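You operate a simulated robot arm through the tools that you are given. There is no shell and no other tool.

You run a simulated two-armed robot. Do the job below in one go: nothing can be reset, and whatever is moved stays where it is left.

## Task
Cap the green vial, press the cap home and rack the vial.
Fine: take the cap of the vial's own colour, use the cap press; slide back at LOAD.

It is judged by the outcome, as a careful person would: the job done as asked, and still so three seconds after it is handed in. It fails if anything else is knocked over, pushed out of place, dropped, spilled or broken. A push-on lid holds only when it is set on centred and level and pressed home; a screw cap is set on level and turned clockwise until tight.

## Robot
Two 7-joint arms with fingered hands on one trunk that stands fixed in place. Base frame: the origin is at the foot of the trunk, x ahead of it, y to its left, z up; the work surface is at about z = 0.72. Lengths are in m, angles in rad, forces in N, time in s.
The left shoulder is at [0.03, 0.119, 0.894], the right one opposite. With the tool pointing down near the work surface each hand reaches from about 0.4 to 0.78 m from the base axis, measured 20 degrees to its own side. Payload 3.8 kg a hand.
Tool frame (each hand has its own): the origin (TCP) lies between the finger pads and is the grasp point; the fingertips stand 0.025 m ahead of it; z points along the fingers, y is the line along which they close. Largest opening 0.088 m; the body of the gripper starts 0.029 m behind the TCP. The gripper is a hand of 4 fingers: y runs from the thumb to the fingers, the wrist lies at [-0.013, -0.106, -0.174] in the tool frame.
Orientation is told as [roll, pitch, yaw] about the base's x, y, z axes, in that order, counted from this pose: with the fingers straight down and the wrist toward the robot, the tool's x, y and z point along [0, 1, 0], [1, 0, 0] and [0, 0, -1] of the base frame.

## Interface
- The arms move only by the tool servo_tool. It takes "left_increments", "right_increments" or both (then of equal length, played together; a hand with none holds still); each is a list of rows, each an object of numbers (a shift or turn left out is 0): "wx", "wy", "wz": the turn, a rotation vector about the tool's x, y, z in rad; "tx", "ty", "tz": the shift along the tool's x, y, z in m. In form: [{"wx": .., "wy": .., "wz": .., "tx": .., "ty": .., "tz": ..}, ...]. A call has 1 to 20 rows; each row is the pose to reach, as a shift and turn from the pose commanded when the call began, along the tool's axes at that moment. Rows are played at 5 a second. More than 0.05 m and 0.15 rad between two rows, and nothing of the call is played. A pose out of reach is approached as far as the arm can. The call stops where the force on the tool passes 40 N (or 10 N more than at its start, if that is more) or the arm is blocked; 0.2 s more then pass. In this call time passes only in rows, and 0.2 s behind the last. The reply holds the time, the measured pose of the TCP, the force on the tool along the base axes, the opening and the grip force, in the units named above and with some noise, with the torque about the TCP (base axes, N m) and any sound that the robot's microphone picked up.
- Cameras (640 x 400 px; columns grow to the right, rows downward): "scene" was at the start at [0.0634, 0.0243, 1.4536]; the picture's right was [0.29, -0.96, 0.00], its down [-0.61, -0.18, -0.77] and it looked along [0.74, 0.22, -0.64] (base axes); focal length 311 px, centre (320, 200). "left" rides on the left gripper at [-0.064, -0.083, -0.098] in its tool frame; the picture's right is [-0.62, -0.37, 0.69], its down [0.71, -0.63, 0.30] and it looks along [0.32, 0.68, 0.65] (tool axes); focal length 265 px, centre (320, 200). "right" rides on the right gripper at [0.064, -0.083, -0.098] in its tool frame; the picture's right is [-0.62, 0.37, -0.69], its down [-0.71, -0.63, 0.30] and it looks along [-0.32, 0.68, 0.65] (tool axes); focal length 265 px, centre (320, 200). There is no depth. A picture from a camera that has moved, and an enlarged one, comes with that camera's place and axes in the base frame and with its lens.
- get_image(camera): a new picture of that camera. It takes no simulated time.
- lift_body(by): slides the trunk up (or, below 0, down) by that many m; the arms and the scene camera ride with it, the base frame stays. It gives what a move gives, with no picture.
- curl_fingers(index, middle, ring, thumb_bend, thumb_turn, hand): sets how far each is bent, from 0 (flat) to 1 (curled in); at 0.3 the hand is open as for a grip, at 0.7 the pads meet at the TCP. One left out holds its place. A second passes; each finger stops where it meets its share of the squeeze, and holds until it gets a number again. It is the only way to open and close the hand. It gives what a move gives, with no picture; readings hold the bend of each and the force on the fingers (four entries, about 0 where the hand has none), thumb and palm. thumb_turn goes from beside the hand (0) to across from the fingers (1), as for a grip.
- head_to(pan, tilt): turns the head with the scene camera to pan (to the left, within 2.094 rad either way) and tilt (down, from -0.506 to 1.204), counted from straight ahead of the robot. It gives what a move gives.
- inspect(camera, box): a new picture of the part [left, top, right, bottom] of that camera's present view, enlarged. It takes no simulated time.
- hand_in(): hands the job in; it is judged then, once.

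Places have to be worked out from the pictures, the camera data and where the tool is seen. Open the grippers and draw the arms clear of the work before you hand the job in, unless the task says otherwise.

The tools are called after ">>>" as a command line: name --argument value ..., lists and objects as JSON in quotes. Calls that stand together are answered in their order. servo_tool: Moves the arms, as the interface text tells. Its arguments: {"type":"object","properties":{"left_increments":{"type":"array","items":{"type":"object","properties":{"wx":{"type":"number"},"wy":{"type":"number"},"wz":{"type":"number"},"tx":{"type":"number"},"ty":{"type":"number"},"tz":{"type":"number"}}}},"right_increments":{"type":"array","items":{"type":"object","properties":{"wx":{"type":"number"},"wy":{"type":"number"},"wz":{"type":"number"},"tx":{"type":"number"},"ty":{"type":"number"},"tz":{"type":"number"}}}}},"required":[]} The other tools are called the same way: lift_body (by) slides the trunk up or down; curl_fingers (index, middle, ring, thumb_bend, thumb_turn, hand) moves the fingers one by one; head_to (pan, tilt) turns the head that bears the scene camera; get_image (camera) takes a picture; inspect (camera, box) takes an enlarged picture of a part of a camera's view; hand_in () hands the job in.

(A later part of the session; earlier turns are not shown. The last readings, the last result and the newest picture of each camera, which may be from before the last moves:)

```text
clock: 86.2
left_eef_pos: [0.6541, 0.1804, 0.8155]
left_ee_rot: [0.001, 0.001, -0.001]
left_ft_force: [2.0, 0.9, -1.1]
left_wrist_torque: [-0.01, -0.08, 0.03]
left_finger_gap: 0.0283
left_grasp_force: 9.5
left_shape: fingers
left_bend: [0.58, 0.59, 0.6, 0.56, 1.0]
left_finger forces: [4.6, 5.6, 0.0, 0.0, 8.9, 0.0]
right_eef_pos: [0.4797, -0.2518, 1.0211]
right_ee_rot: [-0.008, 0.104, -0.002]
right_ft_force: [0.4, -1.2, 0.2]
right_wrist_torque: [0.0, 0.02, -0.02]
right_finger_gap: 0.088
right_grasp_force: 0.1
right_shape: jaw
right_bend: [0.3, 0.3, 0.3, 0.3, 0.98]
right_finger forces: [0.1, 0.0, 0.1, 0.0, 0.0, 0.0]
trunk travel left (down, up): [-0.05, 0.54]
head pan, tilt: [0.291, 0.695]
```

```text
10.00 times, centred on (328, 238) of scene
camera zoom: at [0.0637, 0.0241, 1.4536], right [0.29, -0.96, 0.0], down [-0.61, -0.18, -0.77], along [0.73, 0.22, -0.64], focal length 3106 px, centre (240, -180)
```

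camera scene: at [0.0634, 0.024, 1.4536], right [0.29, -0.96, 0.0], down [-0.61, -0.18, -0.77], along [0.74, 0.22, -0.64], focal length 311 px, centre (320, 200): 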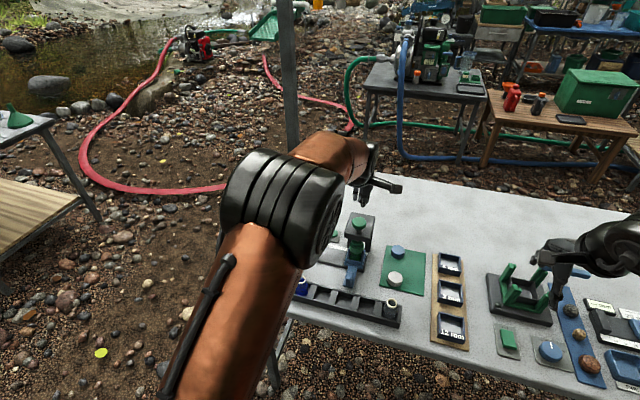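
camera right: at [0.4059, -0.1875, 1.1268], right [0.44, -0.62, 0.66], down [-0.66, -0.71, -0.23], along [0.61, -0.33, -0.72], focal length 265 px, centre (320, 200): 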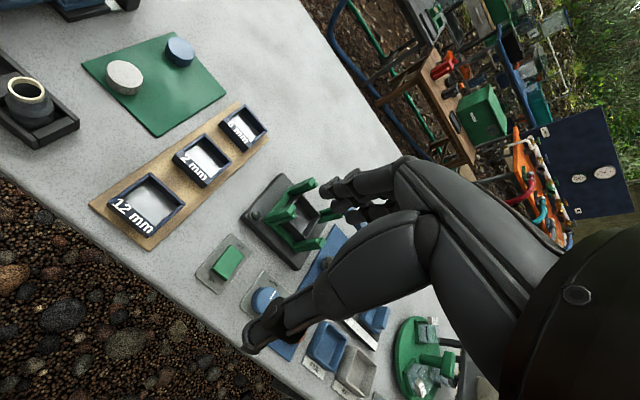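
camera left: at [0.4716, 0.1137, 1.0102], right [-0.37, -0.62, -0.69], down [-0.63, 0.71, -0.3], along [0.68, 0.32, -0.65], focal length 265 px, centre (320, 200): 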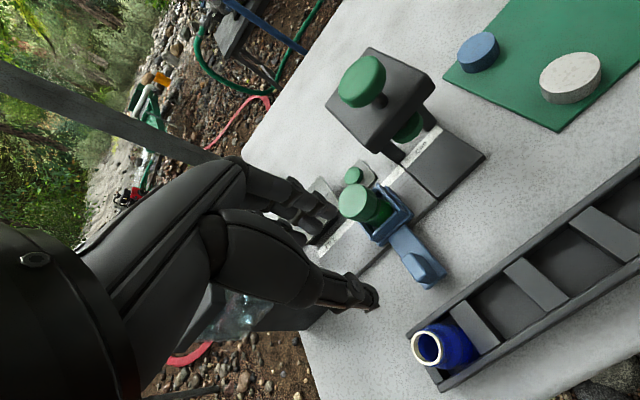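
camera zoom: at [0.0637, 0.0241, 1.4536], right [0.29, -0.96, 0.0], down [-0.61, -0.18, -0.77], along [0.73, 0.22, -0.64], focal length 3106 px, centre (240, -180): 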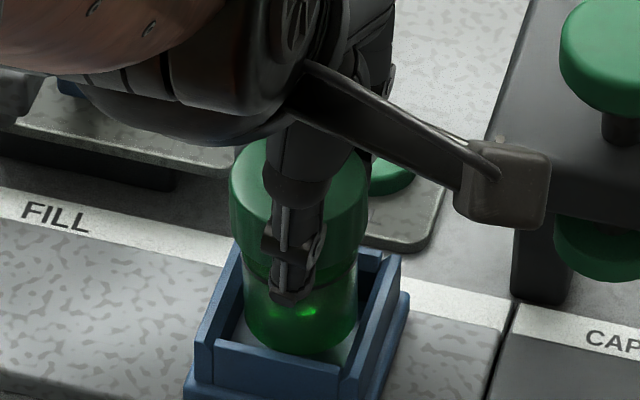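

The vial lifts out with the cap holding firmly. I'll raise it to z ≈ 0.905, move back over the rack line, then across to the empty middle slot.

>>> servo_tool --left_increments '[{"tz": -0.02}, {"tz": -0.045}, {"tz": -0.07}, {"tz": -0.09}, {"tz": -0.09, "ty": -0.025}, {"tz": -0.09, "ty": -0.055}, {"tz": -0.09, "ty": -0.085}, {"tz": -0.09, "ty": -0.115}, {"tz": -0.09, "ty": -0.1465}, {"tz": -0.09, "ty": -0.1465, "tx": -0.025}, {"tz": -0.09, "ty": -0.1465, "tx": -0.05}, {"tz": -0.09, "ty": -0.1465, "tx": -0.075}, {"tz": -0.09, "ty": -0.1465, "tx": -0.091}]'

>>> get_image --camera "left"

>>> get_image --camera "scene"

```text
clock: 89.0
left_eef_pos: [0.5058, 0.088, 0.9052]
left_ee_rot: [0.0, 0.0, 0.0]
left_ft_force: [0.1, -0.4, 0.5]
left_wrist_torque: [0.03, -0.01, 0.04]
left_finger_gap: 0.0281
left_grasp_force: 9.5
left_shape: fingers
left_bend: [0.58, 0.59, 0.6, 0.56, 1.0]
left_finger forces: [4.2, 4.9, 0.0, 0.0, 9.2, 0.0]
right_eef_pos: [0.4801, -0.2532, 1.02]
right_ee_rot: [-0.007, 0.101, 0.0]
right_ft_force: [0.0, -1.1, -0.3]
right_wrist_torque: [0.01, -0.01, 0.0]
right_finger_gap: 0.088
right_grasp_force: 0.1
right_shape: jaw
right_bend: [0.3, 0.3, 0.3, 0.3, 0.98]
right_finger forces: [0.0, 0.0, 0.0, 0.1, 0.1, 0.0]
trunk travel left (down, up): [-0.05, 0.54]
head pan, tilt: [0.291, 0.695]
heard: snap
```

```text
taken
camera left: at [0.4229, 0.0249, 1.0037], right [-0.37, -0.62, -0.69], down [-0.63, 0.71, -0.3], along [0.68, 0.32, -0.65], focal length 265 px, centre (320, 200)
```

left: 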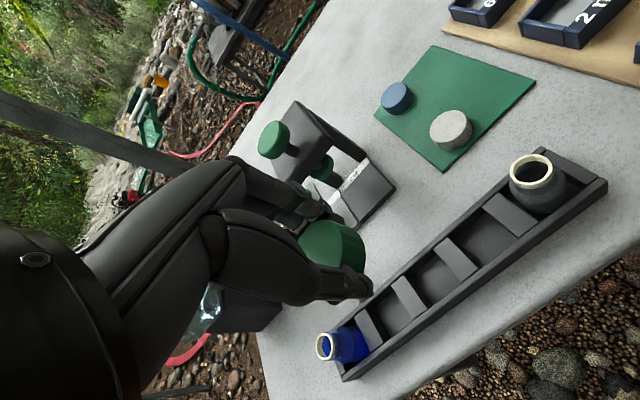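

```text
taken
camera scene: at [0.0633, 0.0238, 1.4536], right [0.29, -0.96, 0.0], down [-0.61, -0.18, -0.77], along [0.74, 0.22, -0.64], focal length 311 px, centre (320, 200)
```

scene: 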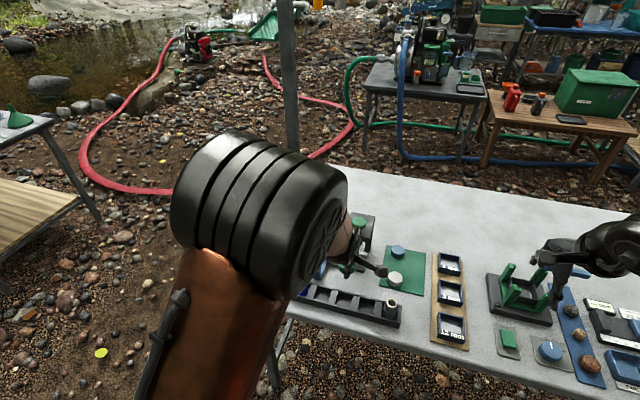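

A "snap" was heard during this move, so I need to check whether the vial is still under the cap. Zooming in now.

>>> inspect --camera "left" --box '[250, 170, 450, 330]'

>>> inspect --camera "scene" --box '[310, 230, 400, 300]'

>>> get_image --camera "right"

```text
2.50 times, centred on (350, 250) of left
camera zoom: at [0.4229, 0.0249, 1.0037], right [-0.37, -0.62, -0.69], down [-0.63, 0.71, -0.3], along [0.68, 0.32, -0.65], focal length 664 px, centre (245, 75)
```

zoom: 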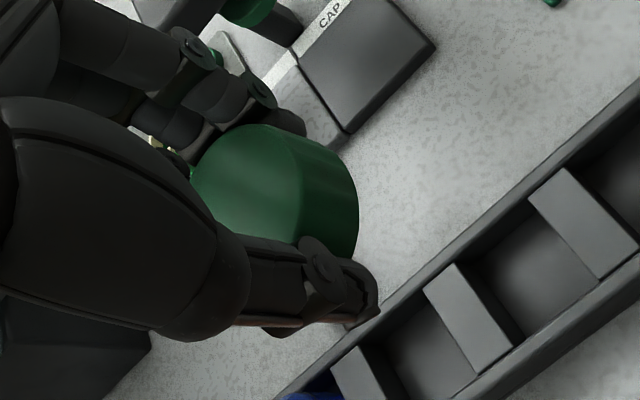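

```text
5.71 times, centred on (355, 265) of scene
camera zoom: at [0.0633, 0.0238, 1.4536], right [0.29, -0.96, 0.0], down [-0.61, -0.18, -0.77], along [0.74, 0.22, -0.64], focal length 1775 px, centre (120, -171)
```

zoom: 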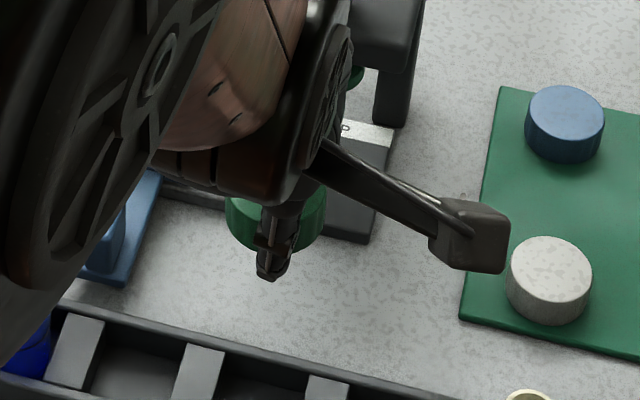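

```text
taken
camera right: at [0.4066, -0.1873, 1.1265], right [0.44, -0.62, 0.66], down [-0.66, -0.72, -0.23], along [0.61, -0.33, -0.72], focal length 265 px, centre (320, 200)
```

right: 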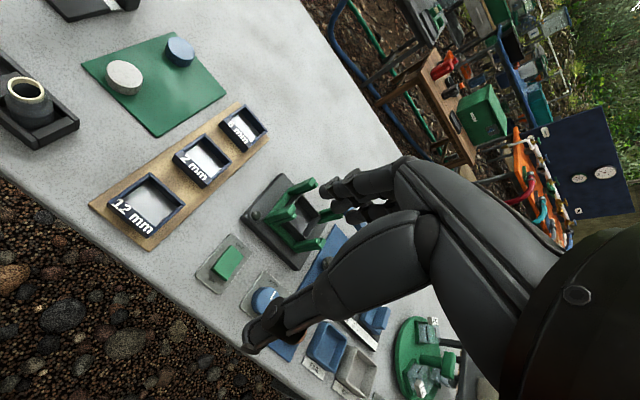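

The cap came off in the hand and the vial isn't under it. I glimpse a cream rim near the nest, so I'll lift the hand away carefully to see the vial's state.

>>> servo_tool --left_increments '[{"tz": -0.03}, {"tz": -0.06, "tx": -0.02}, {"tz": -0.09, "tx": -0.04}, {"tz": -0.1, "tx": -0.07}]'

>>> get_image --camera "left"

>>> get_image --camera "scene"

```text
clock: 90.0
left_eef_pos: [0.5066, 0.0175, 1.0052]
left_ee_rot: [0.001, 0.0, 0.0]
left_ft_force: [0.0, 0.0, 0.3]
left_wrist_torque: [-0.05, -0.02, -0.01]
left_finger_gap: 0.0281
left_grasp_force: 9.4
left_shape: fingers
left_bend: [0.59, 0.59, 0.6, 0.56, 1.0]
left_finger forces: [4.2, 5.0, 0.0, 0.1, 9.3, 0.0]
right_eef_pos: [0.481, -0.2542, 1.0196]
right_ee_rot: [-0.005, 0.103, 0.0]
right_ft_force: [-0.6, -1.0, 0.4]
right_wrist_torque: [0.0, -0.01, 0.01]
right_finger_gap: 0.088
right_grasp_force: 0.1
right_shape: jaw
right_bend: [0.3, 0.3, 0.3, 0.3, 0.98]
right_finger forces: [0.0, 0.1, 0.0, 0.0, 0.0, 0.1]
trunk travel left (down, up): [-0.05, 0.54]
head pan, tilt: [0.291, 0.695]
```

```text
taken
camera left: at [0.4231, -0.0453, 1.1035], right [-0.37, -0.62, -0.69], down [-0.63, 0.71, -0.3], along [0.68, 0.33, -0.65], focal length 265 px, centre (320, 200)
```

left: 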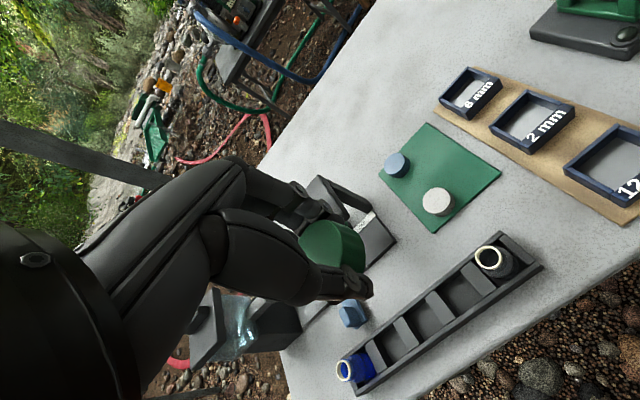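

```text
taken
camera scene: at [0.0634, 0.0231, 1.4536], right [0.29, -0.96, 0.0], down [-0.61, -0.18, -0.77], along [0.74, 0.22, -0.64], focal length 311 px, centre (320, 200)
```

scene: 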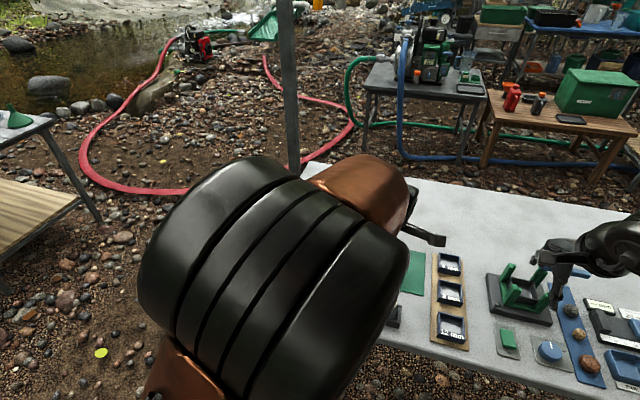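

The arm blocks the view here. I'll move the left hand (holding the cap) back to its starting side, so the scene camera sees the station.

>>> servo_tool --left_increments '[{"tz": -0.02, "tx": 0.03}, {"tz": -0.05, "tx": 0.07}, {"tz": -0.075, "tx": 0.11}, {"tz": -0.075, "tx": 0.155}, {"tz": -0.075, "tx": 0.2}, {"tz": -0.075, "tx": 0.245}, {"tz": -0.075, "tx": 0.285}, {"tz": -0.075, "tx": 0.32}]'

>>> get_image --camera "scene"

>>> inspect --camera "scene" --box '[290, 210, 400, 300]'

>>> get_image --camera "left"

```text
clock: 91.8
left_eef_pos: [0.5068, 0.339, 1.08]
left_ee_rot: [0.0, 0.001, -0.002]
left_ft_force: [-0.4, -0.1, -0.6]
left_wrist_torque: [0.02, 0.01, -0.01]
left_finger_gap: 0.028
left_grasp_force: 9.1
left_shape: fingers
left_bend: [0.59, 0.6, 0.6, 0.56, 1.0]
left_finger forces: [4.2, 4.9, 0.1, 0.1, 9.1, 0.1]
right_eef_pos: [0.479, -0.2516, 1.0206]
right_ee_rot: [-0.007, 0.102, -0.002]
right_ft_force: [0.0, -0.3, -0.4]
right_wrist_torque: [0.02, 0.0, 0.01]
right_finger_gap: 0.0882
right_grasp_force: 0.0
right_shape: jaw
right_bend: [0.3, 0.3, 0.3, 0.3, 0.98]
right_finger forces: [0.1, 0.0, 0.0, 0.1, 0.0, 0.1]
trunk travel left (down, up): [-0.05, 0.54]
head pan, tilt: [0.291, 0.695]
```

```text
taken
camera scene: at [0.0635, 0.0247, 1.4536], right [0.29, -0.96, 0.0], down [-0.61, -0.18, -0.77], along [0.74, 0.22, -0.64], focal length 311 px, centre (320, 200)
```

scene: 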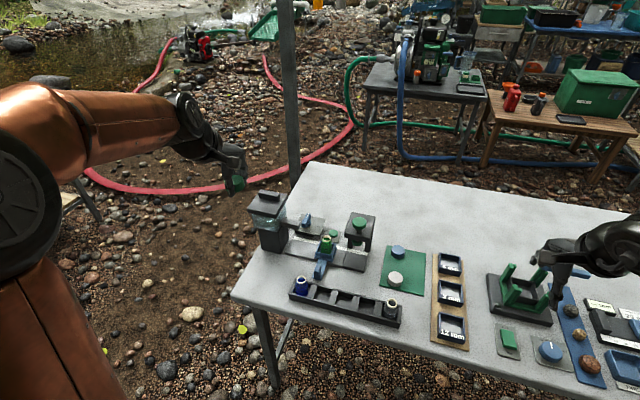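

```text
4.44 times, centred on (345, 255) of scene
camera zoom: at [0.0635, 0.0247, 1.4536], right [0.29, -0.96, 0.0], down [-0.61, -0.18, -0.77], along [0.74, 0.22, -0.64], focal length 1380 px, centre (209, -44)
```

zoom: 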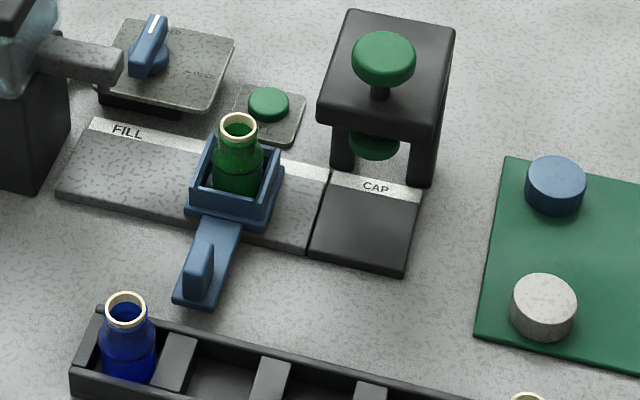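

```text
taken
camera left: at [0.4235, 0.2754, 1.179], right [-0.37, -0.62, -0.69], down [-0.63, 0.72, -0.3], along [0.68, 0.32, -0.65], focal length 265 px, centre (320, 200)
```

left: 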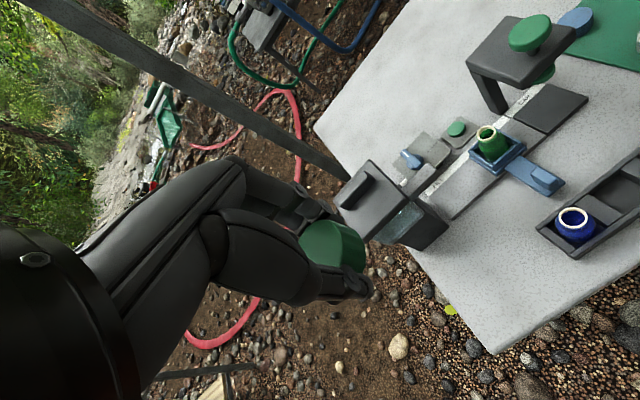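

The vial dropped straight back into its nest, upright and undisturbed, with the carriage at LOAD. So I can re-cap and press harder. First I'll inspect the cap in the hand and the vial closely.

>>> inspect --camera "scene" --box '[205, 145, 265, 205]'

>>> inspect --camera "left" --box '[290, 210, 390, 272]'

>>> inspect --camera "scene" --box '[310, 230, 342, 250]'

>>> inspect --camera "left" --box '[450, 110, 550, 190]'

```text
6.67 times, centred on (235, 175) of scene
camera zoom: at [0.0635, 0.0247, 1.4536], right [0.29, -0.96, 0.0], down [-0.61, -0.18, -0.77], along [0.74, 0.22, -0.64], focal length 2070 px, centre (887, 367)
```

zoom: 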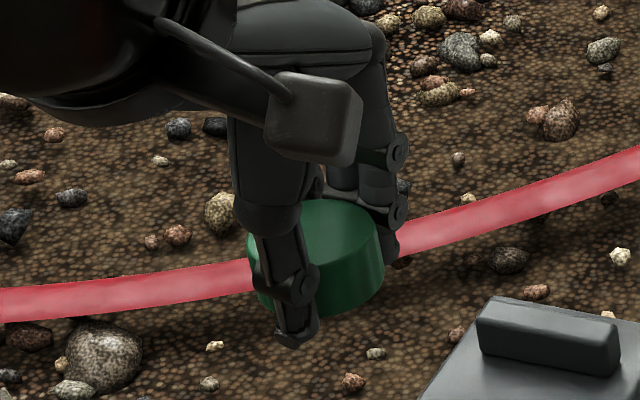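

```text
6.40 times, centred on (340, 241) of left
camera zoom: at [0.4235, 0.2754, 1.179], right [-0.37, -0.62, -0.69], down [-0.63, 0.72, -0.3], along [0.68, 0.32, -0.65], focal length 1699 px, centre (192, -62)
```

zoom: 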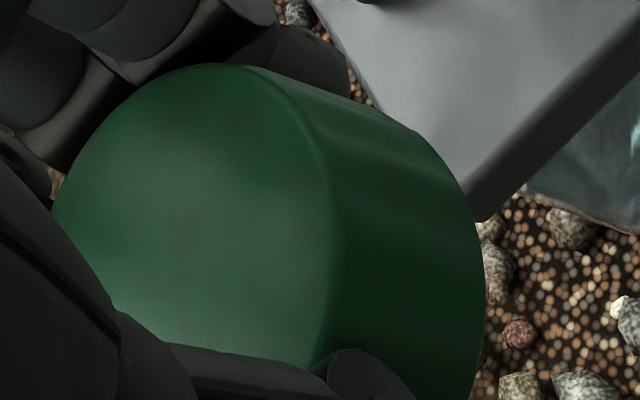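

```text
16.00 times, centred on (326, 240) of scene
camera zoom: at [0.0635, 0.0247, 1.4536], right [0.29, -0.96, 0.0], down [-0.61, -0.18, -0.77], along [0.74, 0.22, -0.64], focal length 4969 px, centre (224, -440)
```

zoom: 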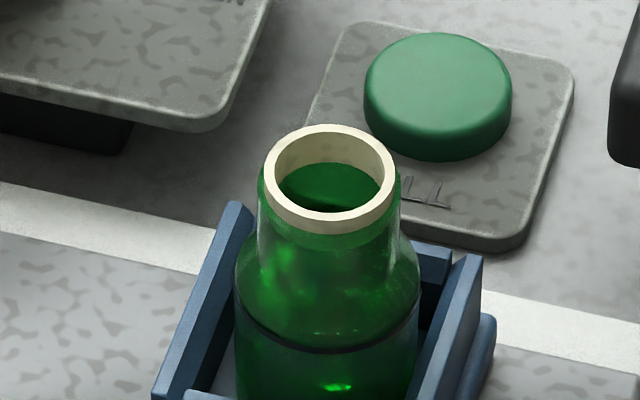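

```text
5.00 times, centred on (500, 150) of left
camera zoom: at [0.4235, 0.2754, 1.179], right [-0.37, -0.62, -0.69], down [-0.63, 0.72, -0.3], along [0.68, 0.32, -0.65], focal length 1327 px, centre (-580, 450)
```

zoom: 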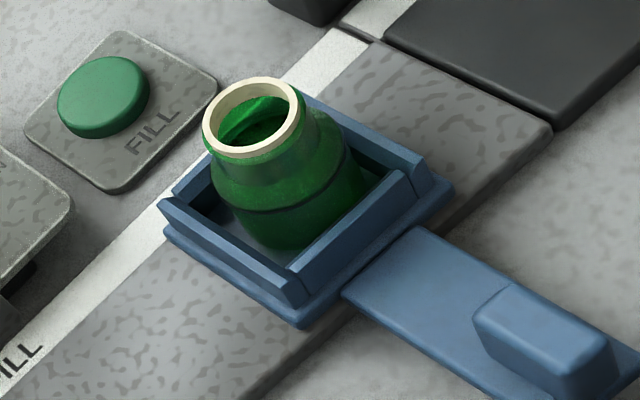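

The vial only shifted about 2 mm within its nest (roughly -1.6 mm x, -2.4 mm y), and the cap is still level in the hand. I'll bring the cap back above the vial mouth.

>>> servo_tool --left_increments '[{"tx": -0.03, "ty": 0.02, "tz": 0.01}, {"tx": -0.06, "ty": 0.05, "tz": 0.02}, {"tx": -0.09, "ty": 0.08, "tz": 0.04}, {"tx": -0.125, "ty": 0.115, "tz": 0.06}, {"tx": -0.161, "ty": 0.146, "tz": 0.08}, {"tx": -0.161, "ty": 0.146, "tz": 0.12}, {"tx": -0.161, "ty": 0.146, "tz": 0.16}, {"tx": -0.161, "ty": 0.146, "tz": 0.19}]'

>>> inspect --camera "left" --box '[290, 200, 450, 310]'

>>> inspect --camera "scene" --box '[308, 202, 348, 252]'

```text
refused: row 4 steps farther than a row can; nothing moved
```

```text
3.64 times, centred on (370, 255) of left
camera zoom: at [0.4235, 0.2754, 1.179], right [-0.37, -0.62, -0.69], down [-0.63, 0.72, -0.3], along [0.68, 0.32, -0.65], focal length 965 px, centre (138, 0)
```

zoom: 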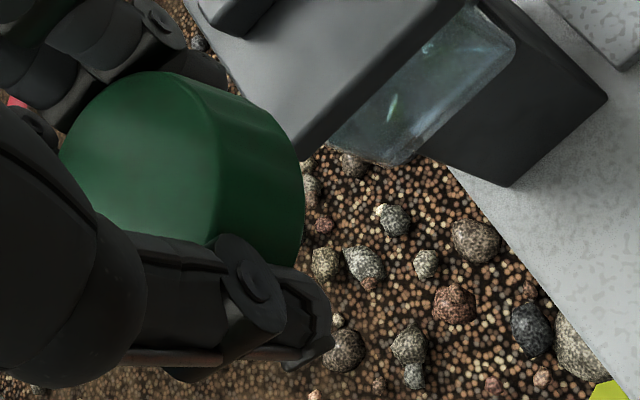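

```text
8.00 times, centred on (328, 227) of scene
camera zoom: at [0.0635, 0.0247, 1.4536], right [0.29, -0.96, 0.0], down [-0.61, -0.18, -0.77], along [0.74, 0.22, -0.64], focal length 2485 px, centre (256, -16)
```

zoom: 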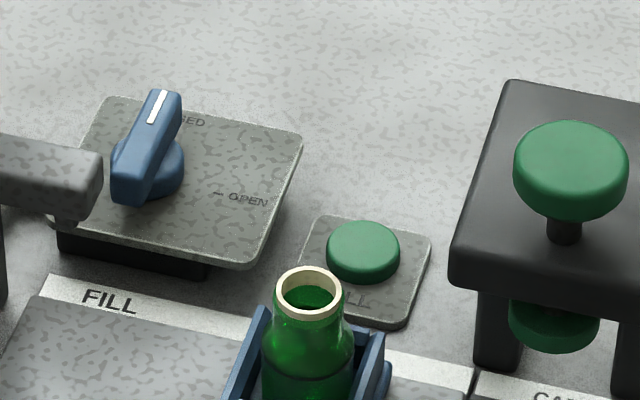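

The move was refused because one row stepped too far. I'll repeat it with smaller rows.

>>> servo_tool --left_increments '[{"tx": -0.02, "ty": 0.018, "tz": 0.005}, {"tx": -0.043, "ty": 0.039, "tz": 0.01}, {"tx": -0.067, "ty": 0.06, "tz": 0.02}, {"tx": -0.09, "ty": 0.082, "tz": 0.03}, {"tx": -0.114, "ty": 0.104, "tz": 0.04}, {"tx": -0.138, "ty": 0.125, "tz": 0.05}, {"tx": -0.161, "ty": 0.146, "tz": 0.065}, {"tx": -0.161, "ty": 0.146, "tz": 0.1}, {"tx": -0.161, "ty": 0.146, "tz": 0.135}, {"tx": -0.161, "ty": 0.146, "tz": 0.165}, {"tx": -0.161, "ty": 0.146, "tz": 0.19}]'

>>> inspect --camera "left" --box '[290, 200, 450, 310]'

>>> inspect --camera "scene" --box '[308, 202, 348, 252]'

```text
clock: 94.2
left_eef_pos: [0.654, 0.1772, 0.8901]
left_ee_rot: [0.0, 0.001, 0.0]
left_ft_force: [0.4, 0.1, -0.6]
left_wrist_torque: [0.03, -0.02, 0.0]
left_finger_gap: 0.0276
left_grasp_force: 8.5
left_shape: fingers
left_bend: [0.59, 0.6, 0.6, 0.56, 1.0]
left_finger forces: [4.2, 4.9, 0.0, 0.0, 9.0, 0.1]
right_eef_pos: [0.4795, -0.2521, 1.0198]
right_ee_rot: [-0.006, 0.104, -0.001]
right_ft_force: [-0.8, 0.8, 0.2]
right_wrist_torque: [-0.05, 0.01, -0.02]
right_finger_gap: 0.0881
right_grasp_force: 0.0
right_shape: jaw
right_bend: [0.3, 0.3, 0.3, 0.3, 0.98]
right_finger forces: [0.0, 0.0, 0.0, 0.1, 0.1, 0.1]
trunk travel left (down, up): [-0.05, 0.54]
head pan, tilt: [0.291, 0.695]
```

```text
3.64 times, centred on (370, 255) of left
camera zoom: at [0.5706, 0.1138, 0.9882], right [-0.37, -0.62, -0.69], down [-0.63, 0.71, -0.3], along [0.68, 0.32, -0.65], focal length 965 px, centre (138, 0)
```

zoom: 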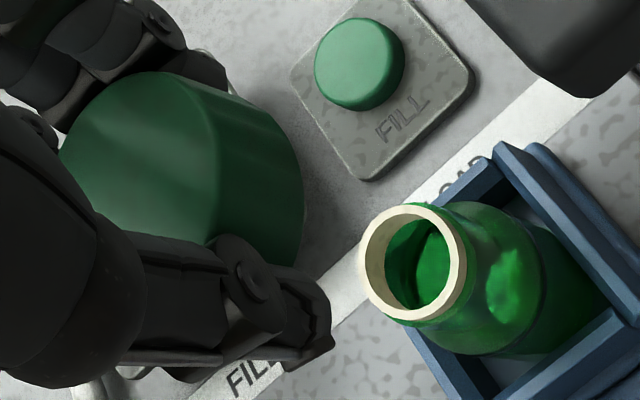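

```text
8.00 times, centred on (328, 227) of scene
camera zoom: at [0.0638, 0.0241, 1.4536], right [0.29, -0.96, 0.0], down [-0.61, -0.18, -0.77], along [0.73, 0.22, -0.64], focal length 2485 px, centre (256, -16)
```

zoom: 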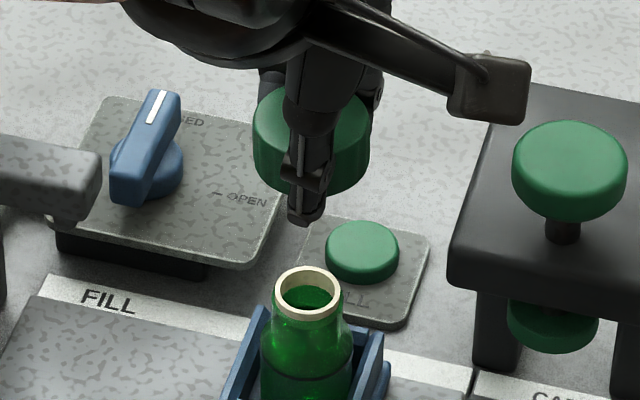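

Lateral alignment already looks good (cap 311 px, mouth 308 px, accounting for depth). I'll verify with higher zoom and then descend.

>>> inspect --camera "scene" --box '[313, 210, 345, 230]'

>>> inspect --camera "scene" --box '[310, 230, 342, 250]'

```text
16.00 times, centred on (329, 220) of scene
camera zoom: at [0.0638, 0.0241, 1.4536], right [0.29, -0.96, 0.0], down [-0.61, -0.18, -0.77], along [0.73, 0.22, -0.64], focal length 4969 px, centre (176, -120)
```

zoom: 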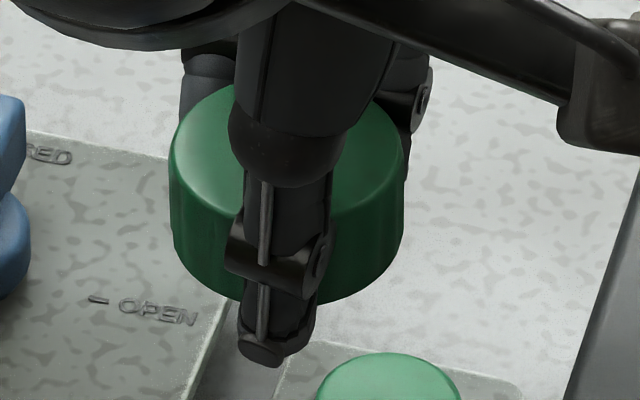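

```text
16.00 times, centred on (326, 240) of scene
camera zoom: at [0.0638, 0.0241, 1.4536], right [0.29, -0.96, 0.0], down [-0.61, -0.18, -0.77], along [0.73, 0.22, -0.64], focal length 4969 px, centre (224, -440)
```

zoom: 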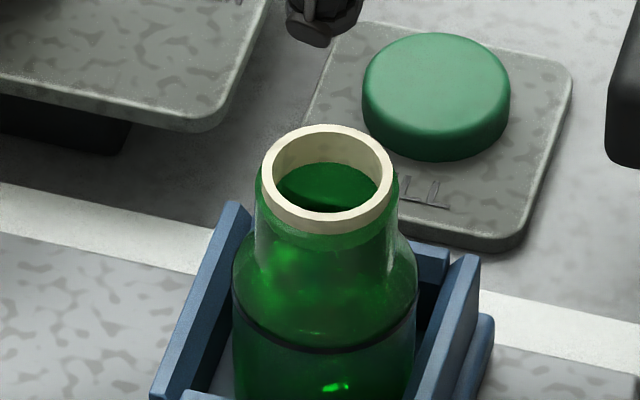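

Lateral error is about 0.2 mm and the cap is level. I'll nudge x by -1.2 mm and descend to just above the mouth.

>>> servo_tool --left_increments '[{"ty": -0.0012, "tz": 0.01}, {"ty": -0.0012, "tz": 0.025}, {"ty": -0.0012, "tz": 0.04}, {"ty": -0.0012, "tz": 0.052}]'

>>> inspect --camera "left" --box '[320, 205, 420, 280]'

>>> inspect --camera "scene" --box '[312, 222, 344, 246]'

```text
clock: 95.2
left_eef_pos: [0.6522, 0.178, 0.8389]
left_ee_rot: [0.001, 0.001, -0.001]
left_ft_force: [0.1, -0.2, -0.4]
left_wrist_torque: [-0.02, 0.01, 0.0]
left_finger_gap: 0.0277
left_grasp_force: 8.7
left_shape: fingers
left_bend: [0.59, 0.6, 0.6, 0.56, 1.0]
left_finger forces: [4.2, 4.7, 0.0, 0.1, 9.1, 0.1]
right_eef_pos: [0.4798, -0.2515, 1.0205]
right_ee_rot: [-0.007, 0.101, -0.002]
right_ft_force: [-0.2, -0.2, -0.5]
right_wrist_torque: [0.0, -0.02, -0.04]
right_finger_gap: 0.0882
right_grasp_force: 0.1
right_shape: jaw
right_bend: [0.3, 0.3, 0.3, 0.3, 0.98]
right_finger forces: [0.0, 0.0, 0.0, 0.0, 0.1, 0.0]
trunk travel left (down, up): [-0.05, 0.54]
head pan, tilt: [0.291, 0.695]
```

```text
5.33 times, centred on (370, 242) of left
camera zoom: at [0.5684, 0.114, 0.9365], right [-0.37, -0.62, -0.69], down [-0.63, 0.71, -0.3], along [0.68, 0.32, -0.65], focal length 1416 px, centre (53, -27)
```

zoom: 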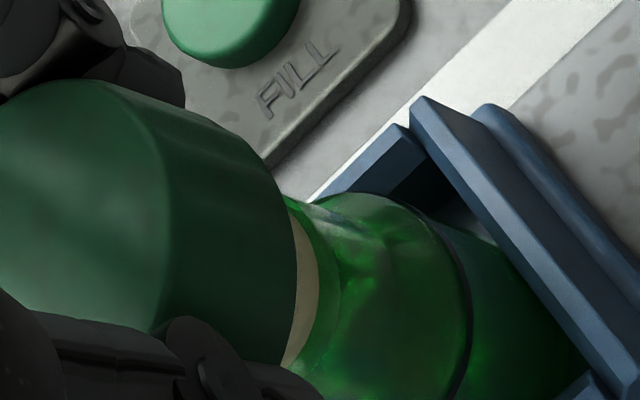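

```text
16.00 times, centred on (328, 234) of scene
camera zoom: at [0.0636, 0.0241, 1.4536], right [0.29, -0.96, 0.0], down [-0.61, -0.18, -0.77], along [0.74, 0.22, -0.64], focal length 4969 px, centre (192, -344)
```

zoom: 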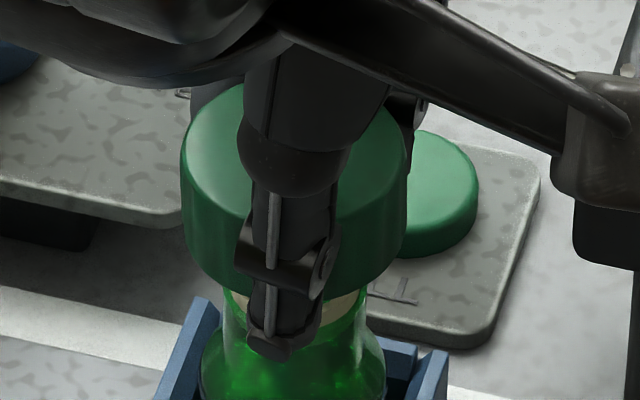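

The alignment is like the first time (cap 294 px vs mouth 296 px). I'll lower gently, watching for contact.

>>> servo_tool --left_increments '[{"tz": 0.003, "tx": -0.0004}, {"tz": 0.006, "tx": -0.0004}, {"tz": 0.009, "tx": -0.0004}, {"tz": 0.012, "tx": -0.0004}, {"tz": 0.014, "tx": -0.0004}, {"tz": 0.016, "tx": -0.0004}]'

>>> inspect --camera "scene" --box '[312, 222, 344, 246]'

```text
clock: 96.6
left_eef_pos: [0.6528, 0.1768, 0.8224]
left_ee_rot: [0.001, 0.0, 0.002]
left_ft_force: [0.0, 0.5, 0.4]
left_wrist_torque: [0.0, 0.0, -0.05]
left_finger_gap: 0.0277
left_grasp_force: 9.4
left_shape: fingers
left_bend: [0.59, 0.6, 0.6, 0.56, 1.0]
left_finger forces: [4.2, 4.9, 0.0, 0.0, 9.0, 0.1]
right_eef_pos: [0.4781, -0.2522, 1.0203]
right_ee_rot: [-0.006, 0.1, -0.002]
right_ft_force: [-0.3, 0.8, -0.3]
right_wrist_torque: [-0.04, -0.01, 0.02]
right_finger_gap: 0.0879
right_grasp_force: 0.0
right_shape: jaw
right_bend: [0.3, 0.3, 0.3, 0.3, 0.98]
right_finger forces: [0.0, 0.0, 0.0, 0.1, 0.0, 0.0]
trunk travel left (down, up): [-0.05, 0.54]
head pan, tilt: [0.291, 0.695]
```

```text
16.00 times, centred on (328, 234) of scene
camera zoom: at [0.0635, 0.0241, 1.4536], right [0.29, -0.96, 0.0], down [-0.61, -0.18, -0.77], along [0.74, 0.22, -0.64], focal length 4969 px, centre (192, -344)
```

zoom: 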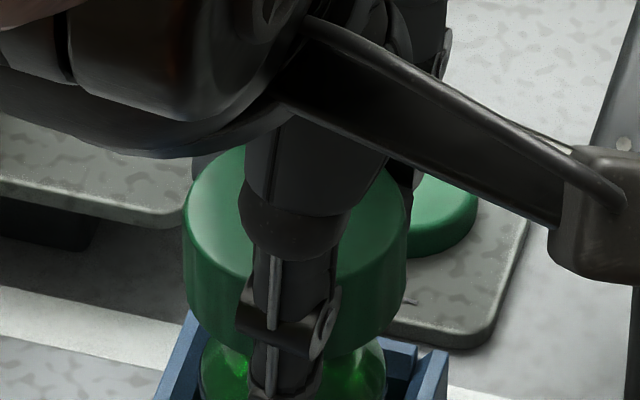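

No contact yet at z = 0.822. Continuing in 1 mm rows.

>>> servo_tool --left_increments '[{"tz": 0.001}, {"tz": 0.002}, {"tz": 0.003}, {"tz": 0.004}]'

```text
clock: 97.6
left_eef_pos: [0.6521, 0.1771, 0.8187]
left_ee_rot: [0.001, 0.001, 0.001]
left_ft_force: [-0.1, -0.5, 1.3]
left_wrist_torque: [0.05, 0.0, 0.0]
left_finger_gap: 0.0277
left_grasp_force: 9.6
left_shape: fingers
left_bend: [0.59, 0.6, 0.6, 0.56, 1.0]
left_finger forces: [4.2, 4.9, 0.0, 0.0, 9.4, 0.0]
right_eef_pos: [0.4789, -0.252, 1.0199]
right_ee_rot: [-0.006, 0.101, -0.002]
right_ft_force: [0.6, 0.1, -0.3]
right_wrist_torque: [0.0, 0.0, -0.02]
right_finger_gap: 0.088
right_grasp_force: 0.1
right_shape: jaw
right_bend: [0.3, 0.3, 0.3, 0.3, 0.98]
right_finger forces: [0.0, 0.0, 0.0, 0.1, 0.0, 0.0]
trunk travel left (down, up): [-0.05, 0.54]
head pan, tilt: [0.291, 0.695]
```

>>> servo_tool --left_increments '[{"tz": 0.001}, {"tz": 0.002}, {"tz": 0.003}]'

```text
clock: 98.4
left_eef_pos: [0.652, 0.1765, 0.8159]
left_ee_rot: [0.0, -0.002, 0.0]
left_ft_force: [0.7, -0.4, 6.1]
left_wrist_torque: [0.01, -0.06, -0.01]
left_finger_gap: 0.0276
left_grasp_force: 9.5
left_shape: fingers
left_bend: [0.59, 0.6, 0.6, 0.56, 1.0]
left_finger forces: [4.6, 4.1, 0.0, 0.0, 10.3, 0.0]
right_eef_pos: [0.4802, -0.2524, 1.0201]
right_ee_rot: [-0.006, 0.101, -0.001]
right_ft_force: [-0.3, -0.3, 0.9]
right_wrist_torque: [0.0, 0.01, -0.02]
right_finger_gap: 0.088
right_grasp_force: 0.2
right_shape: jaw
right_bend: [0.3, 0.3, 0.3, 0.3, 0.98]
right_finger forces: [0.0, 0.0, 0.0, 0.0, 0.0, 0.0]
trunk travel left (down, up): [-0.05, 0.54]
head pan, tilt: [0.291, 0.695]
```

There's contact of 6 N at z = 0.816, with the torque placing it on the far (+x) side of the rim, so the cap needs to go slightly +x. I'll lift 3 mm, shift +2 mm in x, and lower again.

>>> servo_tool --left_increments '[{"tz": -0.002}, {"tz": -0.004}, {"tz": -0.004, "ty": 0.002}, {"tz": -0.002, "ty": 0.002}, {"tz": -0.001, "ty": 0.002}, {"tz": 0.0, "ty": 0.002}]'

```text
clock: 99.8
left_eef_pos: [0.6547, 0.1777, 0.8149]
left_ee_rot: [-0.001, 0.0, 0.002]
left_ft_force: [0.8, -0.4, 0.0]
left_wrist_torque: [0.0, 0.0, -0.03]
left_finger_gap: 0.0276
left_grasp_force: 9.9
left_shape: fingers
left_bend: [0.59, 0.6, 0.6, 0.56, 1.0]
left_finger forces: [5.2, 4.9, 0.1, 0.0, 10.0, 0.0]
right_eef_pos: [0.4795, -0.2522, 1.0198]
right_ee_rot: [-0.008, 0.101, -0.002]
right_ft_force: [-0.5, 0.6, 0.5]
right_wrist_torque: [-0.02, 0.02, -0.03]
right_finger_gap: 0.0878
right_grasp_force: 0.0
right_shape: jaw
right_bend: [0.3, 0.3, 0.3, 0.3, 0.98]
right_finger forces: [0.1, 0.1, 0.1, 0.0, 0.0, 0.1]
trunk travel left (down, up): [-0.05, 0.54]
head pan, tilt: [0.291, 0.695]
```

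With the +2 mm shift the force vanished at the same height, so the cap now goes over the neck. I'll continue down.

>>> servo_tool --left_increments '[{"tz": 0.001}, {"tz": 0.002}, {"tz": 0.003}, {"tz": 0.004}]'

```text
clock: 100.8
left_eef_pos: [0.6548, 0.177, 0.8112]
left_ee_rot: [0.0, 0.0, -0.001]
left_ft_force: [-0.1, -1.0, -0.8]
left_wrist_torque: [0.02, -0.02, 0.0]
left_finger_gap: 0.0277
left_grasp_force: 10.3
left_shape: fingers
left_bend: [0.59, 0.6, 0.6, 0.56, 1.0]
left_finger forces: [5.3, 5.1, 0.1, 0.0, 10.0, 0.1]
right_eef_pos: [0.4803, -0.252, 1.0205]
right_ee_rot: [-0.006, 0.101, -0.003]
right_ft_force: [-0.3, -0.5, -1.5]
right_wrist_torque: [0.03, -0.01, 0.02]
right_finger_gap: 0.088
right_grasp_force: 0.0
right_shape: jaw
right_bend: [0.3, 0.3, 0.3, 0.3, 0.98]
right_finger forces: [0.1, 0.0, 0.0, 0.1, 0.0, 0.0]
trunk travel left (down, up): [-0.05, 0.54]
head pan, tilt: [0.291, 0.695]
```

There's free travel at 0.811. I'll continue to the resting height.

>>> servo_tool --left_increments '[{"tz": 0.001}, {"tz": 0.002}, {"tz": 0.003}, {"tz": 0.004}]'

>>> inspect --camera "scene" --box '[312, 224, 348, 250]'

>>> inspect --camera "left" --box '[290, 200, 430, 310]'

```text
clock: 101.8
left_eef_pos: [0.6547, 0.1776, 0.8071]
left_ee_rot: [-0.002, -0.001, 0.0]
left_ft_force: [-0.8, 0.4, -0.3]
left_wrist_torque: [0.0, -0.01, 0.0]
left_finger_gap: 0.0274
left_grasp_force: 9.9
left_shape: fingers
left_bend: [0.59, 0.6, 0.6, 0.56, 1.0]
left_finger forces: [5.2, 5.0, 0.0, 0.0, 9.9, 0.0]
right_eef_pos: [0.4807, -0.2518, 1.0195]
right_ee_rot: [-0.007, 0.102, -0.002]
right_ft_force: [0.3, 0.7, -0.1]
right_wrist_torque: [-0.02, 0.01, 0.02]
right_finger_gap: 0.088
right_grasp_force: 0.0
right_shape: jaw
right_bend: [0.3, 0.3, 0.3, 0.3, 0.98]
right_finger forces: [0.0, 0.1, 0.0, 0.1, 0.0, 0.0]
trunk travel left (down, up): [-0.05, 0.54]
head pan, tilt: [0.291, 0.695]
```

```text
15.38 times, centred on (330, 237) of scene
camera zoom: at [0.0635, 0.0241, 1.4536], right [0.29, -0.96, 0.0], down [-0.61, -0.18, -0.77], along [0.74, 0.22, -0.64], focal length 4778 px, centre (166, -369)
```

zoom: 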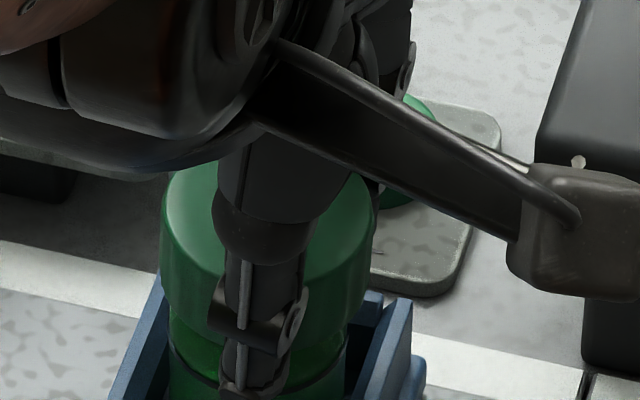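

```text
3.64 times, centred on (360, 255) of left
camera zoom: at [0.5706, 0.1138, 0.9056], right [-0.37, -0.62, -0.69], down [-0.63, 0.71, -0.3], along [0.68, 0.32, -0.65], focal length 965 px, centre (174, 0)
```

zoom: 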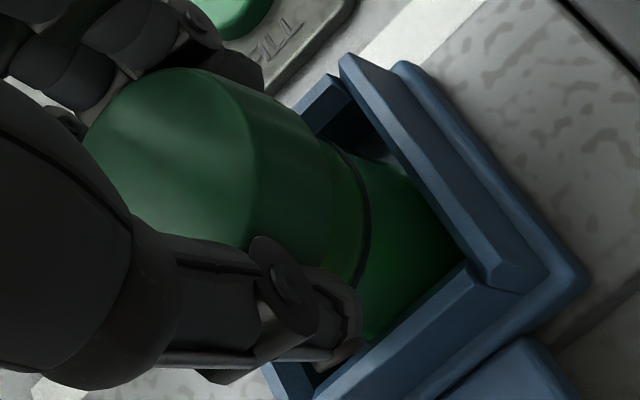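

The cap is well down on the neck. I'll go a bit further to find the seat.

>>> servo_tool --left_increments '[{"tz": 0.001}, {"tz": 0.002}, {"tz": 0.003}]'

```text
clock: 102.6
left_eef_pos: [0.6551, 0.1788, 0.804]
left_ee_rot: [-0.001, -0.001, 0.001]
left_ft_force: [0.9, 0.1, 1.2]
left_wrist_torque: [0.0, 0.01, -0.01]
left_finger_gap: 0.0274
left_grasp_force: 10.4
left_shape: fingers
left_bend: [0.59, 0.6, 0.6, 0.56, 1.0]
left_finger forces: [5.1, 5.1, 0.0, 0.0, 10.0, 0.0]
right_eef_pos: [0.4791, -0.2535, 1.0195]
right_ee_rot: [-0.007, 0.101, -0.003]
right_ft_force: [0.6, -0.8, 0.3]
right_wrist_torque: [0.01, 0.02, 0.06]
right_finger_gap: 0.0882
right_grasp_force: 0.1
right_shape: jaw
right_bend: [0.3, 0.3, 0.3, 0.3, 0.98]
right_finger forces: [0.0, 0.0, 0.0, 0.0, 0.0, 0.1]
trunk travel left (down, up): [-0.05, 0.54]
head pan, tilt: [0.291, 0.695]
```

>>> servo_tool --left_increments '[{"tz": 0.001}, {"tz": 0.002}]'

```text
clock: 103.2
left_eef_pos: [0.6545, 0.1774, 0.8031]
left_ee_rot: [0.0, 0.001, 0.0]
left_ft_force: [-1.1, 0.0, 1.6]
left_wrist_torque: [0.01, 0.01, 0.04]
left_finger_gap: 0.0278
left_grasp_force: 10.4
left_shape: fingers
left_bend: [0.59, 0.6, 0.6, 0.56, 1.0]
left_finger forces: [5.0, 5.3, 0.0, 0.0, 10.1, 0.0]
right_eef_pos: [0.4789, -0.2512, 1.0198]
right_ee_rot: [-0.006, 0.101, -0.002]
right_ft_force: [0.3, 1.1, 1.0]
right_wrist_torque: [-0.01, -0.01, -0.01]
right_finger_gap: 0.0882
right_grasp_force: 0.1
right_shape: jaw
right_bend: [0.3, 0.3, 0.3, 0.3, 0.98]
right_finger forces: [0.1, 0.0, 0.0, 0.0, 0.0, 0.0]
trunk travel left (down, up): [-0.05, 0.54]
head pan, tilt: [0.291, 0.695]
```

A light contact may be starting (1.6 N). I'll push 2 mm further to seat the cap by hand.

>>> servo_tool --left_increments '[{"tz": 0.001}, {"tz": 0.002}]'

>>> inspect --camera "scene" --box '[312, 224, 348, 250]'

```text
clock: 103.8
left_eef_pos: [0.654, 0.1775, 0.8016]
left_ee_rot: [0.0, -0.002, 0.0]
left_ft_force: [0.0, -0.6, 5.2]
left_wrist_torque: [-0.02, 0.1, -0.05]
left_finger_gap: 0.0278
left_grasp_force: 9.4
left_shape: fingers
left_bend: [0.59, 0.6, 0.6, 0.56, 1.0]
left_finger forces: [4.1, 5.8, 0.0, 0.0, 9.1, 0.0]
right_eef_pos: [0.4804, -0.2528, 1.0208]
right_ee_rot: [-0.007, 0.101, -0.002]
right_ft_force: [0.9, -0.4, 0.4]
right_wrist_torque: [0.02, -0.02, 0.02]
right_finger_gap: 0.088
right_grasp_force: 0.0
right_shape: jaw
right_bend: [0.3, 0.3, 0.3, 0.3, 0.98]
right_finger forces: [0.0, 0.0, 0.0, 0.0, 0.1, 0.1]
trunk travel left (down, up): [-0.05, 0.54]
head pan, tilt: [0.291, 0.695]
heard: snap
```

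```text
15.38 times, centred on (330, 237) of scene
camera zoom: at [0.063, 0.024, 1.4536], right [0.29, -0.96, 0.0], down [-0.61, -0.18, -0.77], along [0.74, 0.22, -0.64], focal length 4778 px, centre (166, -369)
```

zoom: 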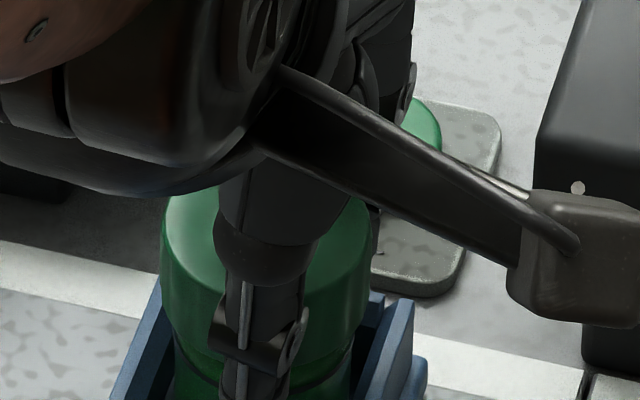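

A snap was heard at 5 N, so the cap has engaged while held level and centred by hand. I'll ease off, release, and check it.

>>> servo_tool --left_increments '[{"tz": -0.0012}]'

>>> curl_fingers --hand "left" --index 0.5 --middle 0.5 --ring 0.5 --thumb_bend 0.5

>>> curl_fingers --hand "left" --index 0.41 --middle 0.41 --ring 0.41 --thumb_bend 0.41

>>> servo_tool --left_increments '[{"tz": -0.01}, {"tz": -0.03}, {"tz": -0.06}, {"tz": -0.105}]'

>>> inspect --camera "scene" --box '[312, 224, 348, 250]'

>>> inspect --camera "left" --box '[360, 220, 500, 320]'

```text
clock: 104.2
left_eef_pos: [0.6551, 0.1767, 0.8014]
left_ee_rot: [0.0, 0.003, -0.001]
left_ft_force: [-0.1, -0.5, 2.8]
left_wrist_torque: [0.0, 0.06, -0.02]
left_finger_gap: 0.0279
left_grasp_force: 10.4
left_shape: fingers
left_bend: [0.59, 0.6, 0.6, 0.56, 1.0]
left_finger forces: [4.7, 6.1, 0.0, 0.0, 9.8, 0.0]
right_eef_pos: [0.4795, -0.2526, 1.0208]
right_ee_rot: [-0.009, 0.101, -0.001]
right_ft_force: [0.0, -0.8, 0.1]
right_wrist_torque: [0.01, 0.01, -0.03]
right_finger_gap: 0.0878
right_grasp_force: 0.1
right_shape: jaw
right_bend: [0.3, 0.3, 0.3, 0.3, 0.98]
right_finger forces: [0.1, 0.0, 0.1, 0.1, 0.0, 0.0]
trunk travel left (down, up): [-0.05, 0.54]
head pan, tilt: [0.291, 0.695]
```

```text
clock: 105.2
left_eef_pos: [0.6563, 0.1775, 0.8015]
left_ee_rot: [0.001, 0.0, 0.001]
left_ft_force: [-0.3, -0.1, -0.4]
left_wrist_torque: [0.0, 0.01, -0.01]
left_finger_gap: 0.0412
left_grasp_force: 0.1
left_shape: fingers
left_bend: [0.5, 0.5, 0.5, 0.5, 1.0]
left_finger forces: [0.0, 0.1, 0.0, 0.0, 0.0, 0.0]
right_eef_pos: [0.4798, -0.2524, 1.0206]
right_ee_rot: [-0.006, 0.102, -0.001]
right_ft_force: [-0.3, 0.3, 0.3]
right_wrist_torque: [0.02, -0.02, 0.03]
right_finger_gap: 0.088
right_grasp_force: 0.1
right_shape: jaw
right_bend: [0.3, 0.3, 0.3, 0.3, 0.98]
right_finger forces: [0.0, 0.0, 0.0, 0.1, 0.0, 0.0]
trunk travel left (down, up): [-0.05, 0.54]
head pan, tilt: [0.291, 0.695]
```

```text
clock: 106.2
left_eef_pos: [0.6546, 0.177, 0.8023]
left_ee_rot: [0.001, 0.0, 0.0]
left_ft_force: [-0.1, -0.5, -0.6]
left_wrist_torque: [-0.01, -0.01, 0.02]
left_finger_gap: 0.0607
left_grasp_force: 0.0
left_shape: fingers
left_bend: [0.41, 0.41, 0.41, 0.41, 0.99]
left_finger forces: [0.0, 0.1, 0.0, 0.1, 0.1, 0.0]
right_eef_pos: [0.4788, -0.2517, 1.0197]
right_ee_rot: [-0.007, 0.102, -0.002]
right_ft_force: [0.6, 1.3, -0.6]
right_wrist_torque: [0.02, -0.02, -0.01]
right_finger_gap: 0.0881
right_grasp_force: 0.1
right_shape: jaw
right_bend: [0.3, 0.3, 0.3, 0.3, 0.98]
right_finger forces: [0.0, 0.0, 0.1, 0.1, 0.0, 0.0]
trunk travel left (down, up): [-0.05, 0.54]
head pan, tilt: [0.291, 0.695]
```

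```text
clock: 107.2
left_eef_pos: [0.6538, 0.1777, 0.9081]
left_ee_rot: [0.0, 0.001, -0.001]
left_ft_force: [0.0, -1.3, 0.8]
left_wrist_torque: [0.0, 0.02, 0.0]
left_finger_gap: 0.0608
left_grasp_force: 0.1
left_shape: fingers
left_bend: [0.41, 0.41, 0.41, 0.41, 0.99]
left_finger forces: [0.0, 0.1, 0.0, 0.0, 0.0, 0.1]
right_eef_pos: [0.4784, -0.2528, 1.0216]
right_ee_rot: [-0.006, 0.1, -0.001]
right_ft_force: [0.3, -0.6, 0.5]
right_wrist_torque: [0.01, 0.0, 0.01]
right_finger_gap: 0.0882
right_grasp_force: 0.1
right_shape: jaw
right_bend: [0.3, 0.3, 0.3, 0.3, 0.98]
right_finger forces: [0.1, 0.1, 0.0, 0.1, 0.1, 0.1]
trunk travel left (down, up): [-0.05, 0.54]
head pan, tilt: [0.291, 0.695]
```

```text
15.38 times, centred on (330, 237) of scene
camera zoom: at [0.0628, 0.024, 1.4536], right [0.29, -0.96, 0.0], down [-0.61, -0.18, -0.77], along [0.74, 0.22, -0.64], focal length 4778 px, centre (166, -369)
```

zoom: 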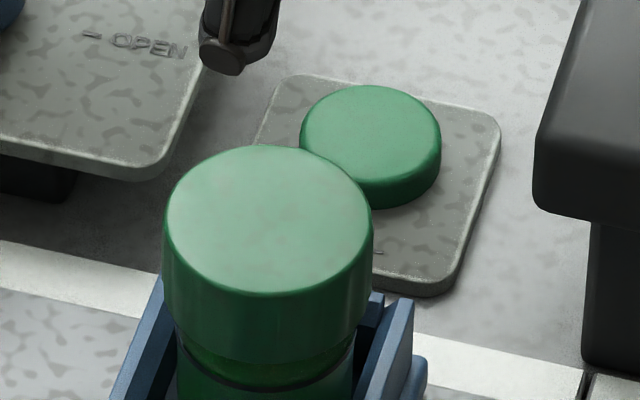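

```text
4.00 times, centred on (430, 270) of left
camera zoom: at [0.5703, 0.1143, 1.0058], right [-0.37, -0.62, -0.69], down [-0.63, 0.71, -0.3], along [0.68, 0.32, -0.65], focal length 1062 px, centre (-120, -80)
```

zoom: 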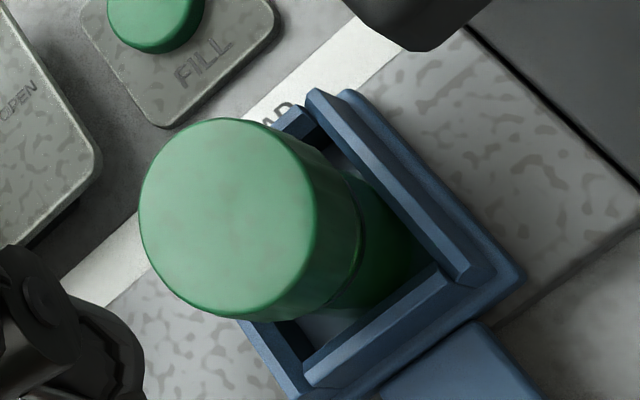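

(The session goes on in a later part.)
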